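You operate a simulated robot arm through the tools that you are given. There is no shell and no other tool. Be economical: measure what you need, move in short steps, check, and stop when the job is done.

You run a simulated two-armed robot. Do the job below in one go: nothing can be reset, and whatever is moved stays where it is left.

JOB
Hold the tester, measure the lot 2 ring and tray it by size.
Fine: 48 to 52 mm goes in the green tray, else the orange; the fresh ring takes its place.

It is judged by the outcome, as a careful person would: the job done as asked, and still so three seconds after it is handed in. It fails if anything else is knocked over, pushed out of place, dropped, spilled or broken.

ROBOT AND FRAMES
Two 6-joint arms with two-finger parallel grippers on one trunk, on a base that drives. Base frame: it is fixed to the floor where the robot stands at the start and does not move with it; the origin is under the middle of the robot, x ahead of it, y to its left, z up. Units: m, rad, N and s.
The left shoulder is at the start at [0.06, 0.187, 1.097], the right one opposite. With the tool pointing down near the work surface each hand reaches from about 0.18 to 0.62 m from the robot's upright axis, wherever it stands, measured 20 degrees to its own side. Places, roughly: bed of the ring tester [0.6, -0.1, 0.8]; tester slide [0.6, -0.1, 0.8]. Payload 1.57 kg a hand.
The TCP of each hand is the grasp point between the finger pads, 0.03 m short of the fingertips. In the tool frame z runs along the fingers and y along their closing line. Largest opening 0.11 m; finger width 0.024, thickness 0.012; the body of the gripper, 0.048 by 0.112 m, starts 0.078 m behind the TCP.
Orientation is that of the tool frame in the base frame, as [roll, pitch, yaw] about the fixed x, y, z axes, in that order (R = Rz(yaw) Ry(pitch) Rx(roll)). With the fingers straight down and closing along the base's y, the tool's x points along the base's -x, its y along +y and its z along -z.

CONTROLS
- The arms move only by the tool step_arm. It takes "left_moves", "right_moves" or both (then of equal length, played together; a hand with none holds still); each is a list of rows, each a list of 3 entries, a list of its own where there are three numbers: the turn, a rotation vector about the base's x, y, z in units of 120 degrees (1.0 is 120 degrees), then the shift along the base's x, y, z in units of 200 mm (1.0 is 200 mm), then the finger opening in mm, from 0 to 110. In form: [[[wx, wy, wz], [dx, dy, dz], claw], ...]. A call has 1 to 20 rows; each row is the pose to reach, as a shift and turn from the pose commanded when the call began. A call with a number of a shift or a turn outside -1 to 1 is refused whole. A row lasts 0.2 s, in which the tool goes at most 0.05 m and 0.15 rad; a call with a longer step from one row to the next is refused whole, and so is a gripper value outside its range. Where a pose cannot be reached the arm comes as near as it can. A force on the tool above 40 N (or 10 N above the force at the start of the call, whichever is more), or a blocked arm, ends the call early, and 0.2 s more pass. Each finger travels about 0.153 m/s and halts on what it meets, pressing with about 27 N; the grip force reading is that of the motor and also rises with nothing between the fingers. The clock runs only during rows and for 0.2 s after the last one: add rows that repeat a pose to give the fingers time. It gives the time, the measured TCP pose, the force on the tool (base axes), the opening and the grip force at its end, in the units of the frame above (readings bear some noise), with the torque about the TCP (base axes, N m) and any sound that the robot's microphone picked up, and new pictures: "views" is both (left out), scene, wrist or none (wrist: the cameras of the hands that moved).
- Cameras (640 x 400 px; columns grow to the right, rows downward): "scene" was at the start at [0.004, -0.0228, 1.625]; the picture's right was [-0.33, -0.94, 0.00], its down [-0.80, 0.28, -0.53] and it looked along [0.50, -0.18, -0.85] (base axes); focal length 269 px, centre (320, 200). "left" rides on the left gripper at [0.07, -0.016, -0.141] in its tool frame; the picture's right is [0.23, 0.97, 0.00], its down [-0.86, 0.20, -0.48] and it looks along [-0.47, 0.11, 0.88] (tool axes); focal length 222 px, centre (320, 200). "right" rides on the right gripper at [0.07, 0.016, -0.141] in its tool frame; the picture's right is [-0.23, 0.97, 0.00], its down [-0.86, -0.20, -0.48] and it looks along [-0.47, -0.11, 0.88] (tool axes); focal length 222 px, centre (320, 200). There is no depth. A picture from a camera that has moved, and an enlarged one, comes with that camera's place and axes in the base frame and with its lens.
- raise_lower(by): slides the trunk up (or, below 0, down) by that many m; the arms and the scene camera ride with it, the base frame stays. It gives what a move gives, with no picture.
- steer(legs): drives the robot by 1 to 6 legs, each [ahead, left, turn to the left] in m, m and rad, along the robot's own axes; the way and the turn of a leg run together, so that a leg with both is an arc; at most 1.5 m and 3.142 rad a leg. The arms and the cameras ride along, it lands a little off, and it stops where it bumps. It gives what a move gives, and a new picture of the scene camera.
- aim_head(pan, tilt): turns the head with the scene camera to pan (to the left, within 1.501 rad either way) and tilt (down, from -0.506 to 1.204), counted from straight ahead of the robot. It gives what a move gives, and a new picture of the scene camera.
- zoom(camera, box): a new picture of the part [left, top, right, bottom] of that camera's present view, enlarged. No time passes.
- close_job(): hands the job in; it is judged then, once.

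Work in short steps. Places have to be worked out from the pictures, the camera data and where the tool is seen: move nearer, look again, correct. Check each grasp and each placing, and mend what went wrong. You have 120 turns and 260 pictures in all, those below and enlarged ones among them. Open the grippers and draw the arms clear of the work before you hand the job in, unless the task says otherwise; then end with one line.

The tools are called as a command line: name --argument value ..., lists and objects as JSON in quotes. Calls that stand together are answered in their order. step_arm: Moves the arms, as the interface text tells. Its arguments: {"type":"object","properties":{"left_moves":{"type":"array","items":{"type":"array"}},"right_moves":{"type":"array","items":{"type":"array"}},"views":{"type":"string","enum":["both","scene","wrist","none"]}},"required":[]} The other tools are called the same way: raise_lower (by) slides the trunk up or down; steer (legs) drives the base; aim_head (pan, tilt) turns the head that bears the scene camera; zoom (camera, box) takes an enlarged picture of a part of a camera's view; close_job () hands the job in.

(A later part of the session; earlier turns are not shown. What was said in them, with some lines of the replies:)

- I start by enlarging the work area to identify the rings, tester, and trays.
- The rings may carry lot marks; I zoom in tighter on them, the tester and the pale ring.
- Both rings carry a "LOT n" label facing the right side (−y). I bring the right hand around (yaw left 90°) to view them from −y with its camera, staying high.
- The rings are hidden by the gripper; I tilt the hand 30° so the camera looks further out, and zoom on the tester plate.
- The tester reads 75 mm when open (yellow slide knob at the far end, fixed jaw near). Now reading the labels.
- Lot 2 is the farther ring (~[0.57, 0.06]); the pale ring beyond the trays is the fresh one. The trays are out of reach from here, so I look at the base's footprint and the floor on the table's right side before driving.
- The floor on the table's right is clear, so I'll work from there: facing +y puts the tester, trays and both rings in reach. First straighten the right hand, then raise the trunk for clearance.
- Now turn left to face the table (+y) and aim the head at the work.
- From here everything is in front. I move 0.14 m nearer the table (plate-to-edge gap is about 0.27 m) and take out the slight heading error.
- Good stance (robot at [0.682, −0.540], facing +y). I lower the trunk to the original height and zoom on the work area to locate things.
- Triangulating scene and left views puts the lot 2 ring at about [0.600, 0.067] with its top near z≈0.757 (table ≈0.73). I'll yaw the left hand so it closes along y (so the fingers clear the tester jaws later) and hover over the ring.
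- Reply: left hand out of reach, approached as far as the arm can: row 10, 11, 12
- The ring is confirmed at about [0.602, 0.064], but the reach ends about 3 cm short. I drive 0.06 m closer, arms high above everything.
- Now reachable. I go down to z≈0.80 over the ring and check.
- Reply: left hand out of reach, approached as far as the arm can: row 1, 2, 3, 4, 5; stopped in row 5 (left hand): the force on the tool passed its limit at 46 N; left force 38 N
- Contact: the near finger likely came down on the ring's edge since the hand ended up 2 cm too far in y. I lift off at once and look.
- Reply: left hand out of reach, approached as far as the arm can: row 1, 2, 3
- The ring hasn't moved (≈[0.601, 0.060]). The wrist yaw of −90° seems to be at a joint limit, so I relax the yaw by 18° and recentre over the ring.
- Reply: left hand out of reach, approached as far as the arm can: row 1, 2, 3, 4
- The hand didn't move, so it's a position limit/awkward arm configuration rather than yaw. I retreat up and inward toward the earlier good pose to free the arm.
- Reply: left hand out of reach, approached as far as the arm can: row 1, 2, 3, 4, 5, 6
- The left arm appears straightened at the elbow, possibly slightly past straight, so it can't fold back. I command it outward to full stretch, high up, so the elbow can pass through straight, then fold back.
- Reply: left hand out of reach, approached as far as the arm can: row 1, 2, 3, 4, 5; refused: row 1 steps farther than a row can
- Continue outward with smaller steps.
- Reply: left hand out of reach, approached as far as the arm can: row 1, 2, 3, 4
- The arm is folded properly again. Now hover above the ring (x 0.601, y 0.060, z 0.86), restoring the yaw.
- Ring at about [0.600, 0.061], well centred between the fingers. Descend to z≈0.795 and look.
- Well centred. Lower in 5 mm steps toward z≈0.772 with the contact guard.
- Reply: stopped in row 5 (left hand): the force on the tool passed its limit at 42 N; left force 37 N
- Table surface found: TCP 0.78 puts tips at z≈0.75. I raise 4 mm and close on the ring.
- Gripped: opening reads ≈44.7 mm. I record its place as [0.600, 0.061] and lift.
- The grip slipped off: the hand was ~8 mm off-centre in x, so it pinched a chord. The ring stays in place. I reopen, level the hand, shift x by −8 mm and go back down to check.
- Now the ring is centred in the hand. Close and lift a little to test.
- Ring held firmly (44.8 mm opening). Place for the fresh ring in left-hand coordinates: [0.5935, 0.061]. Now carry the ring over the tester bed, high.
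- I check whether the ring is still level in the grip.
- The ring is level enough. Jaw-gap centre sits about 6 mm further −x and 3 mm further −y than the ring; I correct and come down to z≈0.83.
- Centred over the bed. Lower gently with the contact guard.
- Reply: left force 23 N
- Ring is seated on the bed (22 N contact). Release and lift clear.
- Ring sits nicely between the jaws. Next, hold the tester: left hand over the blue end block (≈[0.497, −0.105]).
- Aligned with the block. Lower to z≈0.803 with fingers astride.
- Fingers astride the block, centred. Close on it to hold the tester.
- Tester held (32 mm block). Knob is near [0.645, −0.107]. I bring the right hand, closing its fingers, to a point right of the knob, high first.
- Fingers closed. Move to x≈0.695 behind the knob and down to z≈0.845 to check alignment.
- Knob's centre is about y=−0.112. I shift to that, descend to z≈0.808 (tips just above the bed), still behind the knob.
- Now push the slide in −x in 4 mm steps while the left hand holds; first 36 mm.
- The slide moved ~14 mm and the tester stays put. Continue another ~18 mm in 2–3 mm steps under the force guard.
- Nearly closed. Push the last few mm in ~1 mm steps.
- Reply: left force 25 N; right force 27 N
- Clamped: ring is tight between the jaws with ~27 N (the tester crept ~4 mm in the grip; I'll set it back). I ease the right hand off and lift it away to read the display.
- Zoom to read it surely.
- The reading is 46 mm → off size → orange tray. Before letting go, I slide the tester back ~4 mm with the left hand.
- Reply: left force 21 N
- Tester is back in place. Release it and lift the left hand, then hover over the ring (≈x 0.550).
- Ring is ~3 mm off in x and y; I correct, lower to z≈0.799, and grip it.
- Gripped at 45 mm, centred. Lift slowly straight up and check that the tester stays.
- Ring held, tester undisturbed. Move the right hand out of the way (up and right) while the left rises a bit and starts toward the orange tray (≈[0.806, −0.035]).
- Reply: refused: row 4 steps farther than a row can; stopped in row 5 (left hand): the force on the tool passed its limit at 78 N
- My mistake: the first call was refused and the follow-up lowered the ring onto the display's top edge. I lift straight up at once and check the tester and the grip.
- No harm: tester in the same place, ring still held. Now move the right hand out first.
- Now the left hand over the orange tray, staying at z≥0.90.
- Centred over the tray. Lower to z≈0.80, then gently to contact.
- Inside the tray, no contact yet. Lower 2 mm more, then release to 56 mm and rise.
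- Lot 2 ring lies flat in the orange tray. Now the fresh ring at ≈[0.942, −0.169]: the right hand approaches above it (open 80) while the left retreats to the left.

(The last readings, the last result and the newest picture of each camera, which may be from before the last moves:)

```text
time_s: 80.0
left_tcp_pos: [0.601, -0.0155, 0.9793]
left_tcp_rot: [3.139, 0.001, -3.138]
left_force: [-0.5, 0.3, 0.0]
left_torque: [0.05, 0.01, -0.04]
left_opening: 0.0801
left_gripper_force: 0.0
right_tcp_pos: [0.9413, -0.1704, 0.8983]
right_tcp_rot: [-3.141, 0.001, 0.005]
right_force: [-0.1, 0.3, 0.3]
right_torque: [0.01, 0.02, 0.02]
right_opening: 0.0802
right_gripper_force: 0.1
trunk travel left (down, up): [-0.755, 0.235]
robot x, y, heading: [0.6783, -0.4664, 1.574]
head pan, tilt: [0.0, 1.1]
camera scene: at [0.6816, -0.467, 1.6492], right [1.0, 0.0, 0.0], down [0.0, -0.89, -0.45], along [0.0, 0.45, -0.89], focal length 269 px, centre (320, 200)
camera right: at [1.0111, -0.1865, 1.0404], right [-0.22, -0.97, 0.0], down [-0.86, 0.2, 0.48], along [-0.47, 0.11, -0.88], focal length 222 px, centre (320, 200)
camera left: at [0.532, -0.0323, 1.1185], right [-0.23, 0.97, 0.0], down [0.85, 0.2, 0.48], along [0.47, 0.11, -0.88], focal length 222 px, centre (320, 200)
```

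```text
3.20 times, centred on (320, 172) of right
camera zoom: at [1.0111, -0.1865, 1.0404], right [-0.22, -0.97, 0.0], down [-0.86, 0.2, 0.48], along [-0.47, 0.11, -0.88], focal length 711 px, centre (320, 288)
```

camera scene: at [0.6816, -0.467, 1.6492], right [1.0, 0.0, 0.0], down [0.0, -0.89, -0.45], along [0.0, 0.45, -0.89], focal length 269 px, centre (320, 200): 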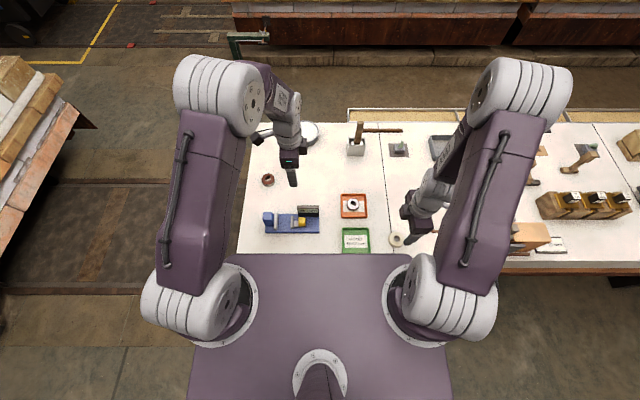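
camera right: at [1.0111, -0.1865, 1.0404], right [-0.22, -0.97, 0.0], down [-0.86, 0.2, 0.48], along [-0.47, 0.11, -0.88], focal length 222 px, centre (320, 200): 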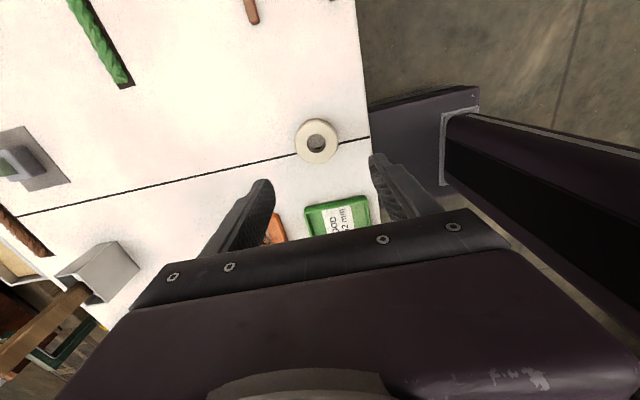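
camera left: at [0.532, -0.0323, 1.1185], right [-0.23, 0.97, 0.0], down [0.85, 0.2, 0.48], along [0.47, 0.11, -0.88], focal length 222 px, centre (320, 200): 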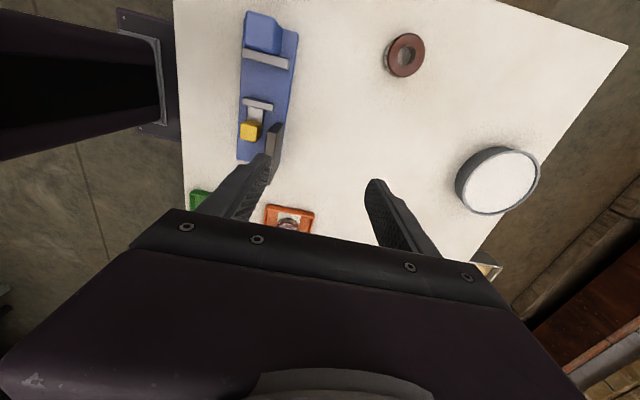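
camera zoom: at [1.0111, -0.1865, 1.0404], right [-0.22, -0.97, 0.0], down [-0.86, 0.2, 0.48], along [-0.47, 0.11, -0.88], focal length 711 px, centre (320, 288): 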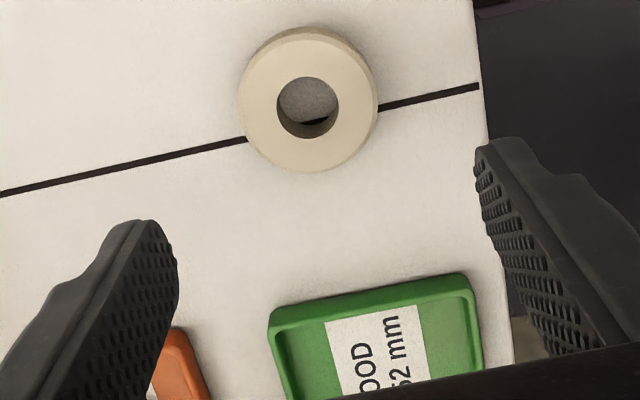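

The fresh ring (~52 mm) is at about [0.948, −0.165]. Correct and lower to z≈0.80.

step_arm --right_moves '[[[0, 0, 0], [0.035, 0.025, -0.15], 80], [[0, 0, 0], [0.035, 0.025, -0.3], 80], [[0, 0, 0], [0.035, 0.025, -0.42], 80], [[0, 0, 0], [0.035, 0.025, -0.49], 80], [[0, 0, 0], [0.035, 0.025, -0.49], 80]]' --views "wrist"

zoom --camera "right" --box '[220, 110, 420, 235]'

```text
time_s: 81.2
left_tcp_pos: [0.6025, -0.0157, 0.9783]
left_tcp_rot: [3.139, 0.001, -3.137]
left_force: [0.4, -0.2, 0.4]
left_torque: [0.02, 0.0, 0.0]
left_opening: 0.08
left_gripper_force: 0.1
right_tcp_pos: [0.9484, -0.1619, 0.8011]
right_tcp_rot: [3.14, 0.0, 0.006]
right_force: [0.6, 0.2, 0.0]
right_torque: [-0.03, -0.02, 0.01]
right_opening: 0.0799
right_gripper_force: 0.0
trunk travel left (down, up): [-0.755, 0.235]
robot x, y, heading: [0.6811, -0.4699, 1.574]
head pan, tilt: [0.0, 1.1]
camera right: at [1.0184, -0.1783, 0.9419], right [-0.22, -0.97, 0.0], down [-0.86, 0.2, 0.48], along [-0.47, 0.11, -0.88], focal length 222 px, centre (320, 200)
```

right: 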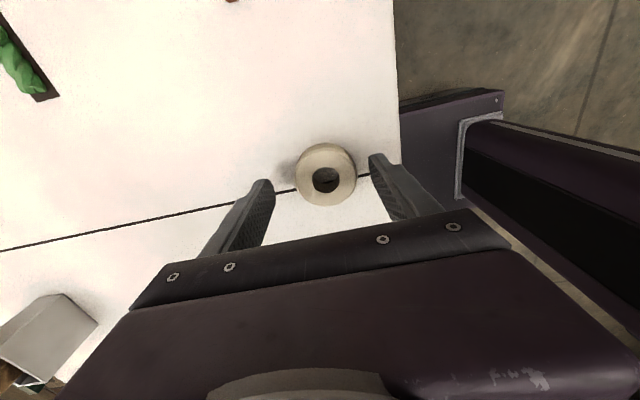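

```text
3.20 times, centred on (320, 172) of right
camera zoom: at [1.0184, -0.1783, 0.9419], right [-0.22, -0.97, 0.0], down [-0.86, 0.2, 0.48], along [-0.47, 0.11, -0.88], focal length 711 px, centre (320, 288)
```

zoom: 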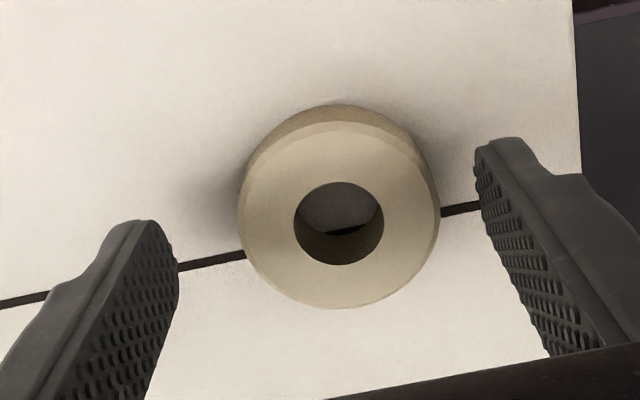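

Slight y correction (−5 mm), lower to z≈0.783 and grip.

step_arm --right_moves '[[[0, 0, 0], [0, -0.024, -0.03], 80], [[0, 0, 0], [0, -0.024, -0.06], 80], [[0, 0, 0], [0, -0.024, -0.09], 80], [[0, 0, 0], [0, -0.024, -0.09], 80], [[0, 0, 0], [0, -0.024, -0.09], 55], [[0, 0, 0], [0, -0.024, -0.09], 35], [[0, 0, 0], [0, -0.024, -0.09], 35], [[0, 0, 0], [0, -0.024, -0.09], 35]]' --views "wrist"

```text
time_s: 83.0
left_tcp_pos: [0.6021, -0.0148, 0.978]
left_tcp_rot: [3.14, 0.002, -3.137]
left_force: [-0.7, 0.8, 0.4]
left_torque: [-0.03, -0.02, 0.01]
left_opening: 0.0801
left_gripper_force: 0.1
right_tcp_pos: [0.9481, -0.1671, 0.7844]
right_tcp_rot: [-3.14, 0.0, 0.004]
right_force: [-0.4, -0.1, 0.3]
right_torque: [0.05, 0.06, -0.01]
right_opening: 0.0531
right_gripper_force: 27.3
trunk travel left (down, up): [-0.755, 0.235]
robot x, y, heading: [0.6823, -0.4693, 1.578]
head pan, tilt: [0.0, 1.1]
camera right: at [1.0173, -0.1835, 0.9247], right [-0.22, -0.97, 0.0], down [-0.86, 0.2, 0.48], along [-0.47, 0.11, -0.88], focal length 222 px, centre (320, 200)
```

right: 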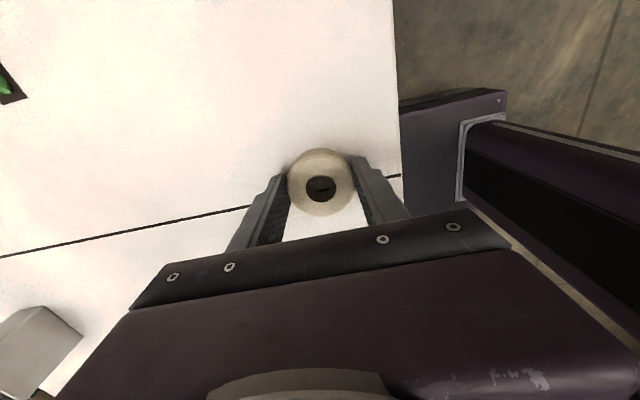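

Gripped centrally at 53 mm. Lift it to z≈0.96.

step_arm --right_moves '[[[0, 0, 0], [0, 0, 0.05], 35], [[0, 0, 0], [0, 0, 0.15], 35], [[0, 0, 0], [0, 0, 0.35], 35], [[0, 0, 0], [0, 0, 0.55], 35], [[0, 0, 0], [0, 0, 0.75], 35], [[0, 0, 0], [0, 0, 0.9], 35], [[0, 0, 0], [0, 0, 0.9], 35]]' --views "wrist"

```text
time_s: 84.6
left_tcp_pos: [0.6031, -0.0146, 0.9781]
left_tcp_rot: [-3.141, 0.002, -3.136]
left_force: [-0.2, 0.0, -0.3]
left_torque: [-0.04, -0.02, 0.01]
left_opening: 0.0802
left_gripper_force: 0.0
right_tcp_pos: [0.9485, -0.1677, 0.9644]
right_tcp_rot: [3.14, 0.0, 0.005]
right_force: [-0.1, 0.6, -1.1]
right_torque: [0.02, -0.01, 0.05]
right_opening: 0.0527
right_gripper_force: 27.1
trunk travel left (down, up): [-0.755, 0.235]
robot x, y, heading: [0.6838, -0.4703, 1.57]
head pan, tilt: [0.0, 1.1]
camera right: at [1.0181, -0.1857, 1.1068], right [-0.22, -0.97, 0.0], down [-0.86, 0.2, 0.48], along [-0.47, 0.11, -0.88], focal length 222 px, centre (320, 200)
```

right: 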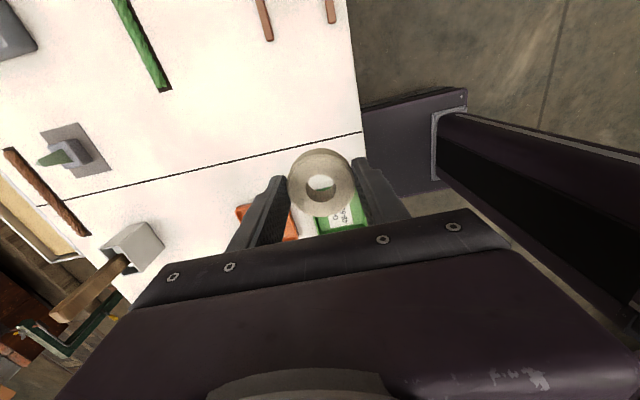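

Fresh ring is held. I'll back off 0.1 m, shift left 0.25 m and return, so the right hand can reach lot 2's old place.

steer --legs '[[-0.1, 0, 0], [0, 0.25, 0], [0.1, 0, 0]]'

zoom --camera "scene" --box '[300, 140, 480, 260]'

```text
time_s: 87.9
left_tcp_pos: [0.3469, -0.0197, 0.9782]
left_tcp_rot: [3.14, 0.004, -3.137]
left_force: [0.0, 0.5, -0.3]
left_torque: [-0.02, -0.03, 0.02]
left_opening: 0.08
left_gripper_force: 0.0
right_tcp_pos: [0.6939, -0.1734, 0.9655]
right_tcp_rot: [3.141, 0.0, 0.003]
right_force: [-0.9, 0.8, -1.8]
right_torque: [0.01, -0.04, -0.01]
right_opening: 0.0526
right_gripper_force: 27.1
trunk travel left (down, up): [-0.755, 0.235]
robot x, y, heading: [0.4278, -0.4794, 1.575]
head pan, tilt: [0.0, 1.1]
camera scene: at [0.4262, -0.4719, 1.6492], right [1.0, 0.0, 0.0], down [0.0, -0.89, -0.45], along [0.0, 0.45, -0.89], focal length 269 px, centre (320, 200)
```

scene: 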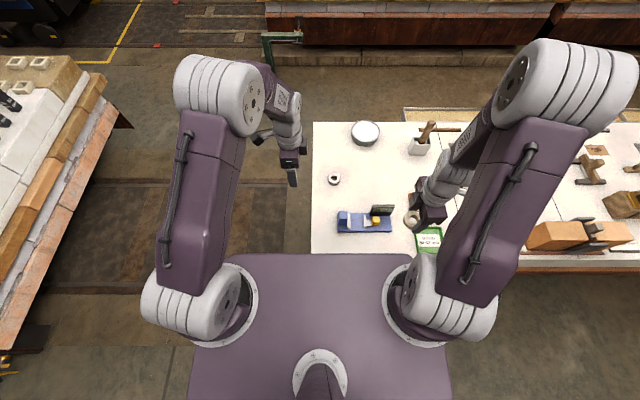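

```text
3.33 times, centred on (390, 200) of scene
camera zoom: at [0.4262, -0.4719, 1.6492], right [1.0, 0.0, 0.0], down [0.0, -0.89, -0.45], along [0.0, 0.45, -0.89], focal length 898 px, centre (87, 200)
```

zoom: 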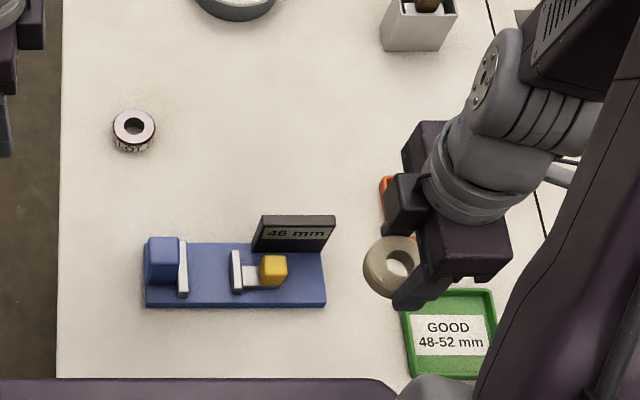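

Frames agree within ~3 mm (checked on the lot 7 ring). Target for the right hand ≈ [0.597, 0.059]. Move there high, step one.

step_arm --right_moves '[[[0, 0, 0], [-0.05, 0.15, 0], 35], [[0, 0, 0], [-0.12, 0.3, 0], 35], [[0, 0, 0], [-0.2, 0.45, 0], 35], [[0, 0, 0], [-0.28, 0.6, 0], 35], [[0, 0, 0], [-0.36, 0.75, 0], 35], [[0, 0, 0], [-0.42, 0.88, 0], 35], [[0, 0, 0], [-0.485, 1.0, -0.1], 35], [[0, 0, 0], [-0.485, 1.0, -0.25], 35], [[0, 0, 0], [-0.485, 1.0, -0.3], 35]]' --views "both"

```text
time_s: 89.9
left_tcp_pos: [0.3476, -0.0196, 0.9778]
left_tcp_rot: [3.14, 0.002, -3.139]
left_force: [0.4, 0.2, -0.1]
left_torque: [0.02, 0.03, 0.01]
left_opening: 0.0801
left_gripper_force: 0.1
right_tcp_pos: [0.5967, 0.0262, 0.9076]
right_tcp_rot: [-3.141, -0.001, 0.004]
right_force: [1.1, 0.0, -1.2]
right_torque: [0.04, 0.01, 0.0]
right_opening: 0.0529
right_gripper_force: 27.0
trunk travel left (down, up): [-0.755, 0.235]
robot x, y, heading: [0.4257, -0.4725, 1.575]
head pan, tilt: [0.0, 1.1]
camera scene: at [0.4271, -0.4707, 1.6492], right [1.0, 0.0, 0.0], down [0.0, -0.89, -0.45], along [0.0, 0.45, -0.89], focal length 269 px, centre (320, 200)
camera right: at [0.6659, 0.0093, 1.0487], right [-0.22, -0.97, 0.0], down [-0.86, 0.2, 0.48], along [-0.47, 0.11, -0.88], focal length 222 px, centre (320, 200)
```

scene: 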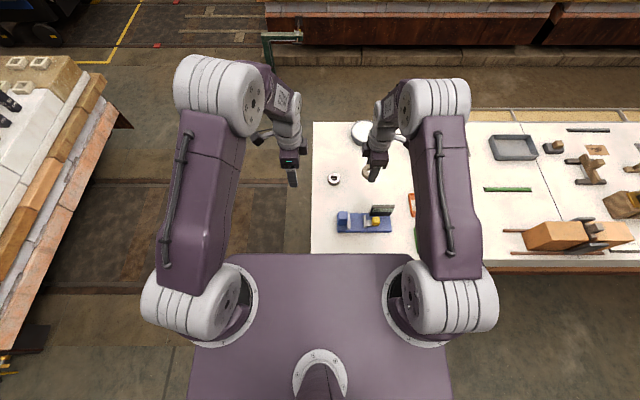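
right: 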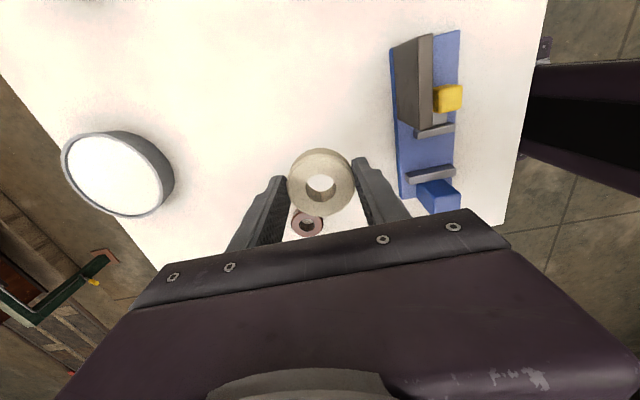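

Now y +33 mm and lower toward the table, the last part in small steps.

step_arm --right_moves '[[[0, 0, 0], [0, 0.1, -0.08], 35], [[0, 0, 0], [0, 0.164, -0.2], 35], [[0, 0, 0], [0, 0.164, -0.35], 35], [[0, 0, 0], [0, 0.164, -0.47], 35], [[0, 0, 0], [0, 0.164, -0.53], 35], [[0, 0, 0], [0, 0.164, -0.56], 35], [[0, 0, 0], [0, 0.164, -0.585], 35], [[0, 0, 0], [0, 0.164, -0.605], 35], [[0, 0, 0], [0, 0.164, -0.615], 35], [[0, 0, 0], [0, 0.164, -0.615], 35]]' --views "wrist"

zoom --camera "scene" --box '[310, 140, 430, 240]'

```text
time_s: 92.1
left_tcp_pos: [0.3489, -0.021, 0.978]
left_tcp_rot: [3.141, 0.005, -3.138]
left_force: [-0.2, 0.7, 0.5]
left_torque: [-0.02, 0.02, 0.02]
left_opening: 0.0801
left_gripper_force: 0.0
right_tcp_pos: [0.5982, 0.0613, 0.784]
right_tcp_rot: [-3.141, -0.001, 0.005]
right_force: [0.5, 1.2, 8.5]
right_torque: [-0.17, -0.03, -0.01]
right_opening: 0.0528
right_gripper_force: 26.9
trunk travel left (down, up): [-0.755, 0.235]
robot x, y, heading: [0.4275, -0.4715, 1.575]
head pan, tilt: [0.0, 1.1]
camera right: at [0.6672, 0.0434, 0.9248], right [-0.22, -0.97, 0.0], down [-0.86, 0.2, 0.48], along [-0.47, 0.11, -0.88], focal length 222 px, centre (320, 200)
```

right: 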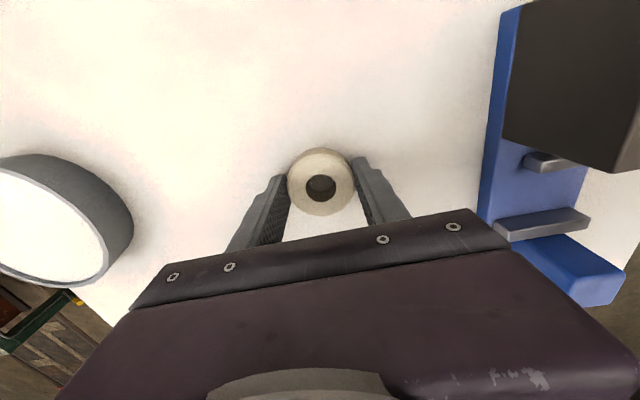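

```text
4.00 times, centred on (370, 190) of scene
camera zoom: at [0.4266, -0.4719, 1.6494], right [1.0, 0.0, 0.0], down [0.0, -0.89, -0.45], along [0.0, 0.45, -0.89], focal length 1077 px, centre (120, 240)
```

zoom: 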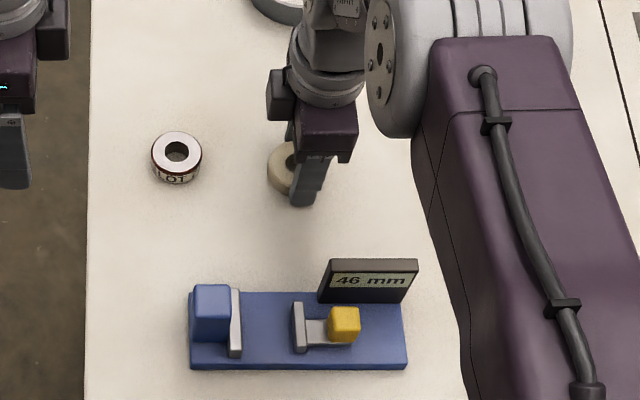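

Ring touches the table (8.5 N) at the right spot. Release and rise.

step_arm --right_moves '[[[0, 0, 0], [0, 0, 0.003], 65], [[0, 0, 0], [0, 0, 0.003], 75], [[0, 0, 0], [0, 0, 0.005], 75], [[0, 0, 0], [0, 0, 0.12], 75], [[0, 0, 0], [0, 0, 0.3], 75], [[0, 0, 0], [0, 0, 0.5], 75], [[0, 0, 0], [0.1, -0.1, 0.7], 75], [[0, 0, 0], [0.25, -0.2, 0.85], 75], [[0, 0, 0], [0.4, -0.3, 0.95], 75], [[0, 0, 0], [0.5, -0.3, 0.95], 75]]' --views "scene"

zoom --camera "scene" --box '[310, 140, 430, 240]'

```text
time_s: 94.3
left_tcp_pos: [0.3485, -0.0199, 0.9771]
left_tcp_rot: [3.138, 0.001, -3.137]
left_force: [-0.3, 0.9, -0.5]
left_torque: [-0.01, 0.0, -0.01]
left_opening: 0.0795
left_gripper_force: 0.2
right_tcp_pos: [0.6971, 0.0004, 0.9745]
right_tcp_rot: [-3.141, 0.0, 0.005]
right_force: [0.2, -0.1, 1.5]
right_torque: [-0.01, 0.01, 0.01]
right_opening: 0.0752
right_gripper_force: 0.0
trunk travel left (down, up): [-0.755, 0.235]
robot x, y, heading: [0.4261, -0.4742, 1.57]
head pan, tilt: [0.0, 1.1]
camera scene: at [0.4278, -0.4704, 1.6492], right [1.0, 0.0, 0.0], down [0.0, -0.89, -0.45], along [0.0, 0.45, -0.89], focal length 269 px, centre (320, 200)
```

scene: 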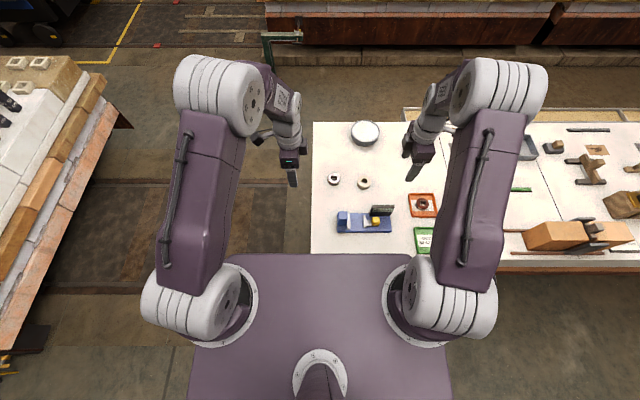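

```text
4.00 times, centred on (370, 190) of scene
camera zoom: at [0.4278, -0.4704, 1.6492], right [1.0, 0.0, 0.0], down [0.0, -0.89, -0.45], along [0.0, 0.45, -0.89], focal length 1077 px, centre (120, 240)
```

zoom: 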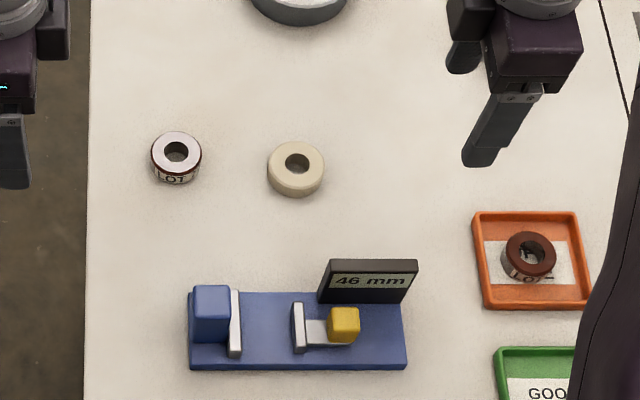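

The fresh ring sits where lot 2 was (same offset to lot 7), lot 2 is in the orange tray, and both grippers are open and high. I back off to clear the work, then hand in.

steer --legs '[[-0.25, 0, 0]]'

```text
time_s: 96.2
left_tcp_pos: [0.351, -0.2759, 0.9768]
left_tcp_rot: [-3.14, 0.002, -3.14]
left_force: [-0.3, 0.2, -0.2]
left_torque: [-0.01, 0.0, -0.01]
left_opening: 0.0801
left_gripper_force: 0.0
right_tcp_pos: [0.6993, -0.2557, 0.9729]
right_tcp_rot: [3.14, 0.0, 0.003]
right_force: [-0.8, 0.0, -0.7]
right_torque: [0.0, 0.0, 0.0]
right_opening: 0.075
right_gripper_force: 0.2
trunk travel left (down, up): [-0.755, 0.235]
robot x, y, heading: [0.4298, -0.7284, 1.569]
head pan, tilt: [0.0, 1.1]
camera scene: at [0.4279, -0.7265, 1.6492], right [1.0, 0.0, 0.0], down [0.0, -0.89, -0.45], along [0.0, 0.45, -0.89], focal length 269 px, centre (320, 200)
```

scene: 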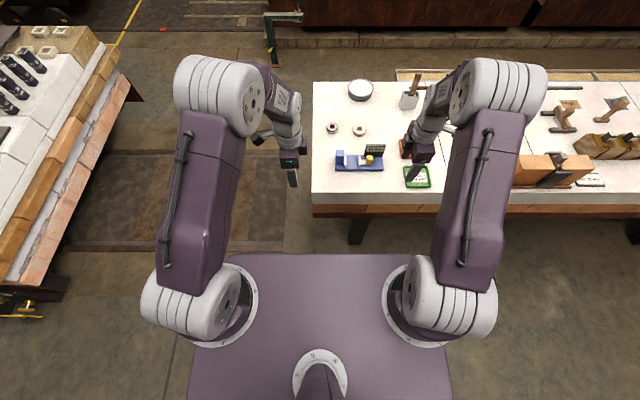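

Everything is in place and the arms are clear; handing in.

close_job

```text
The job is handed in.
```

The lot 2 ring measured 46 mm, outside the 48 to 52 mm range, so it is in the orange tray, and the fresh ring now stands where it was; the tester slipped about 4 mm while I held it for the measurement and I slid it back, and I once lowered the held ring onto the top of its display, with no movement or damage seen afterwards.
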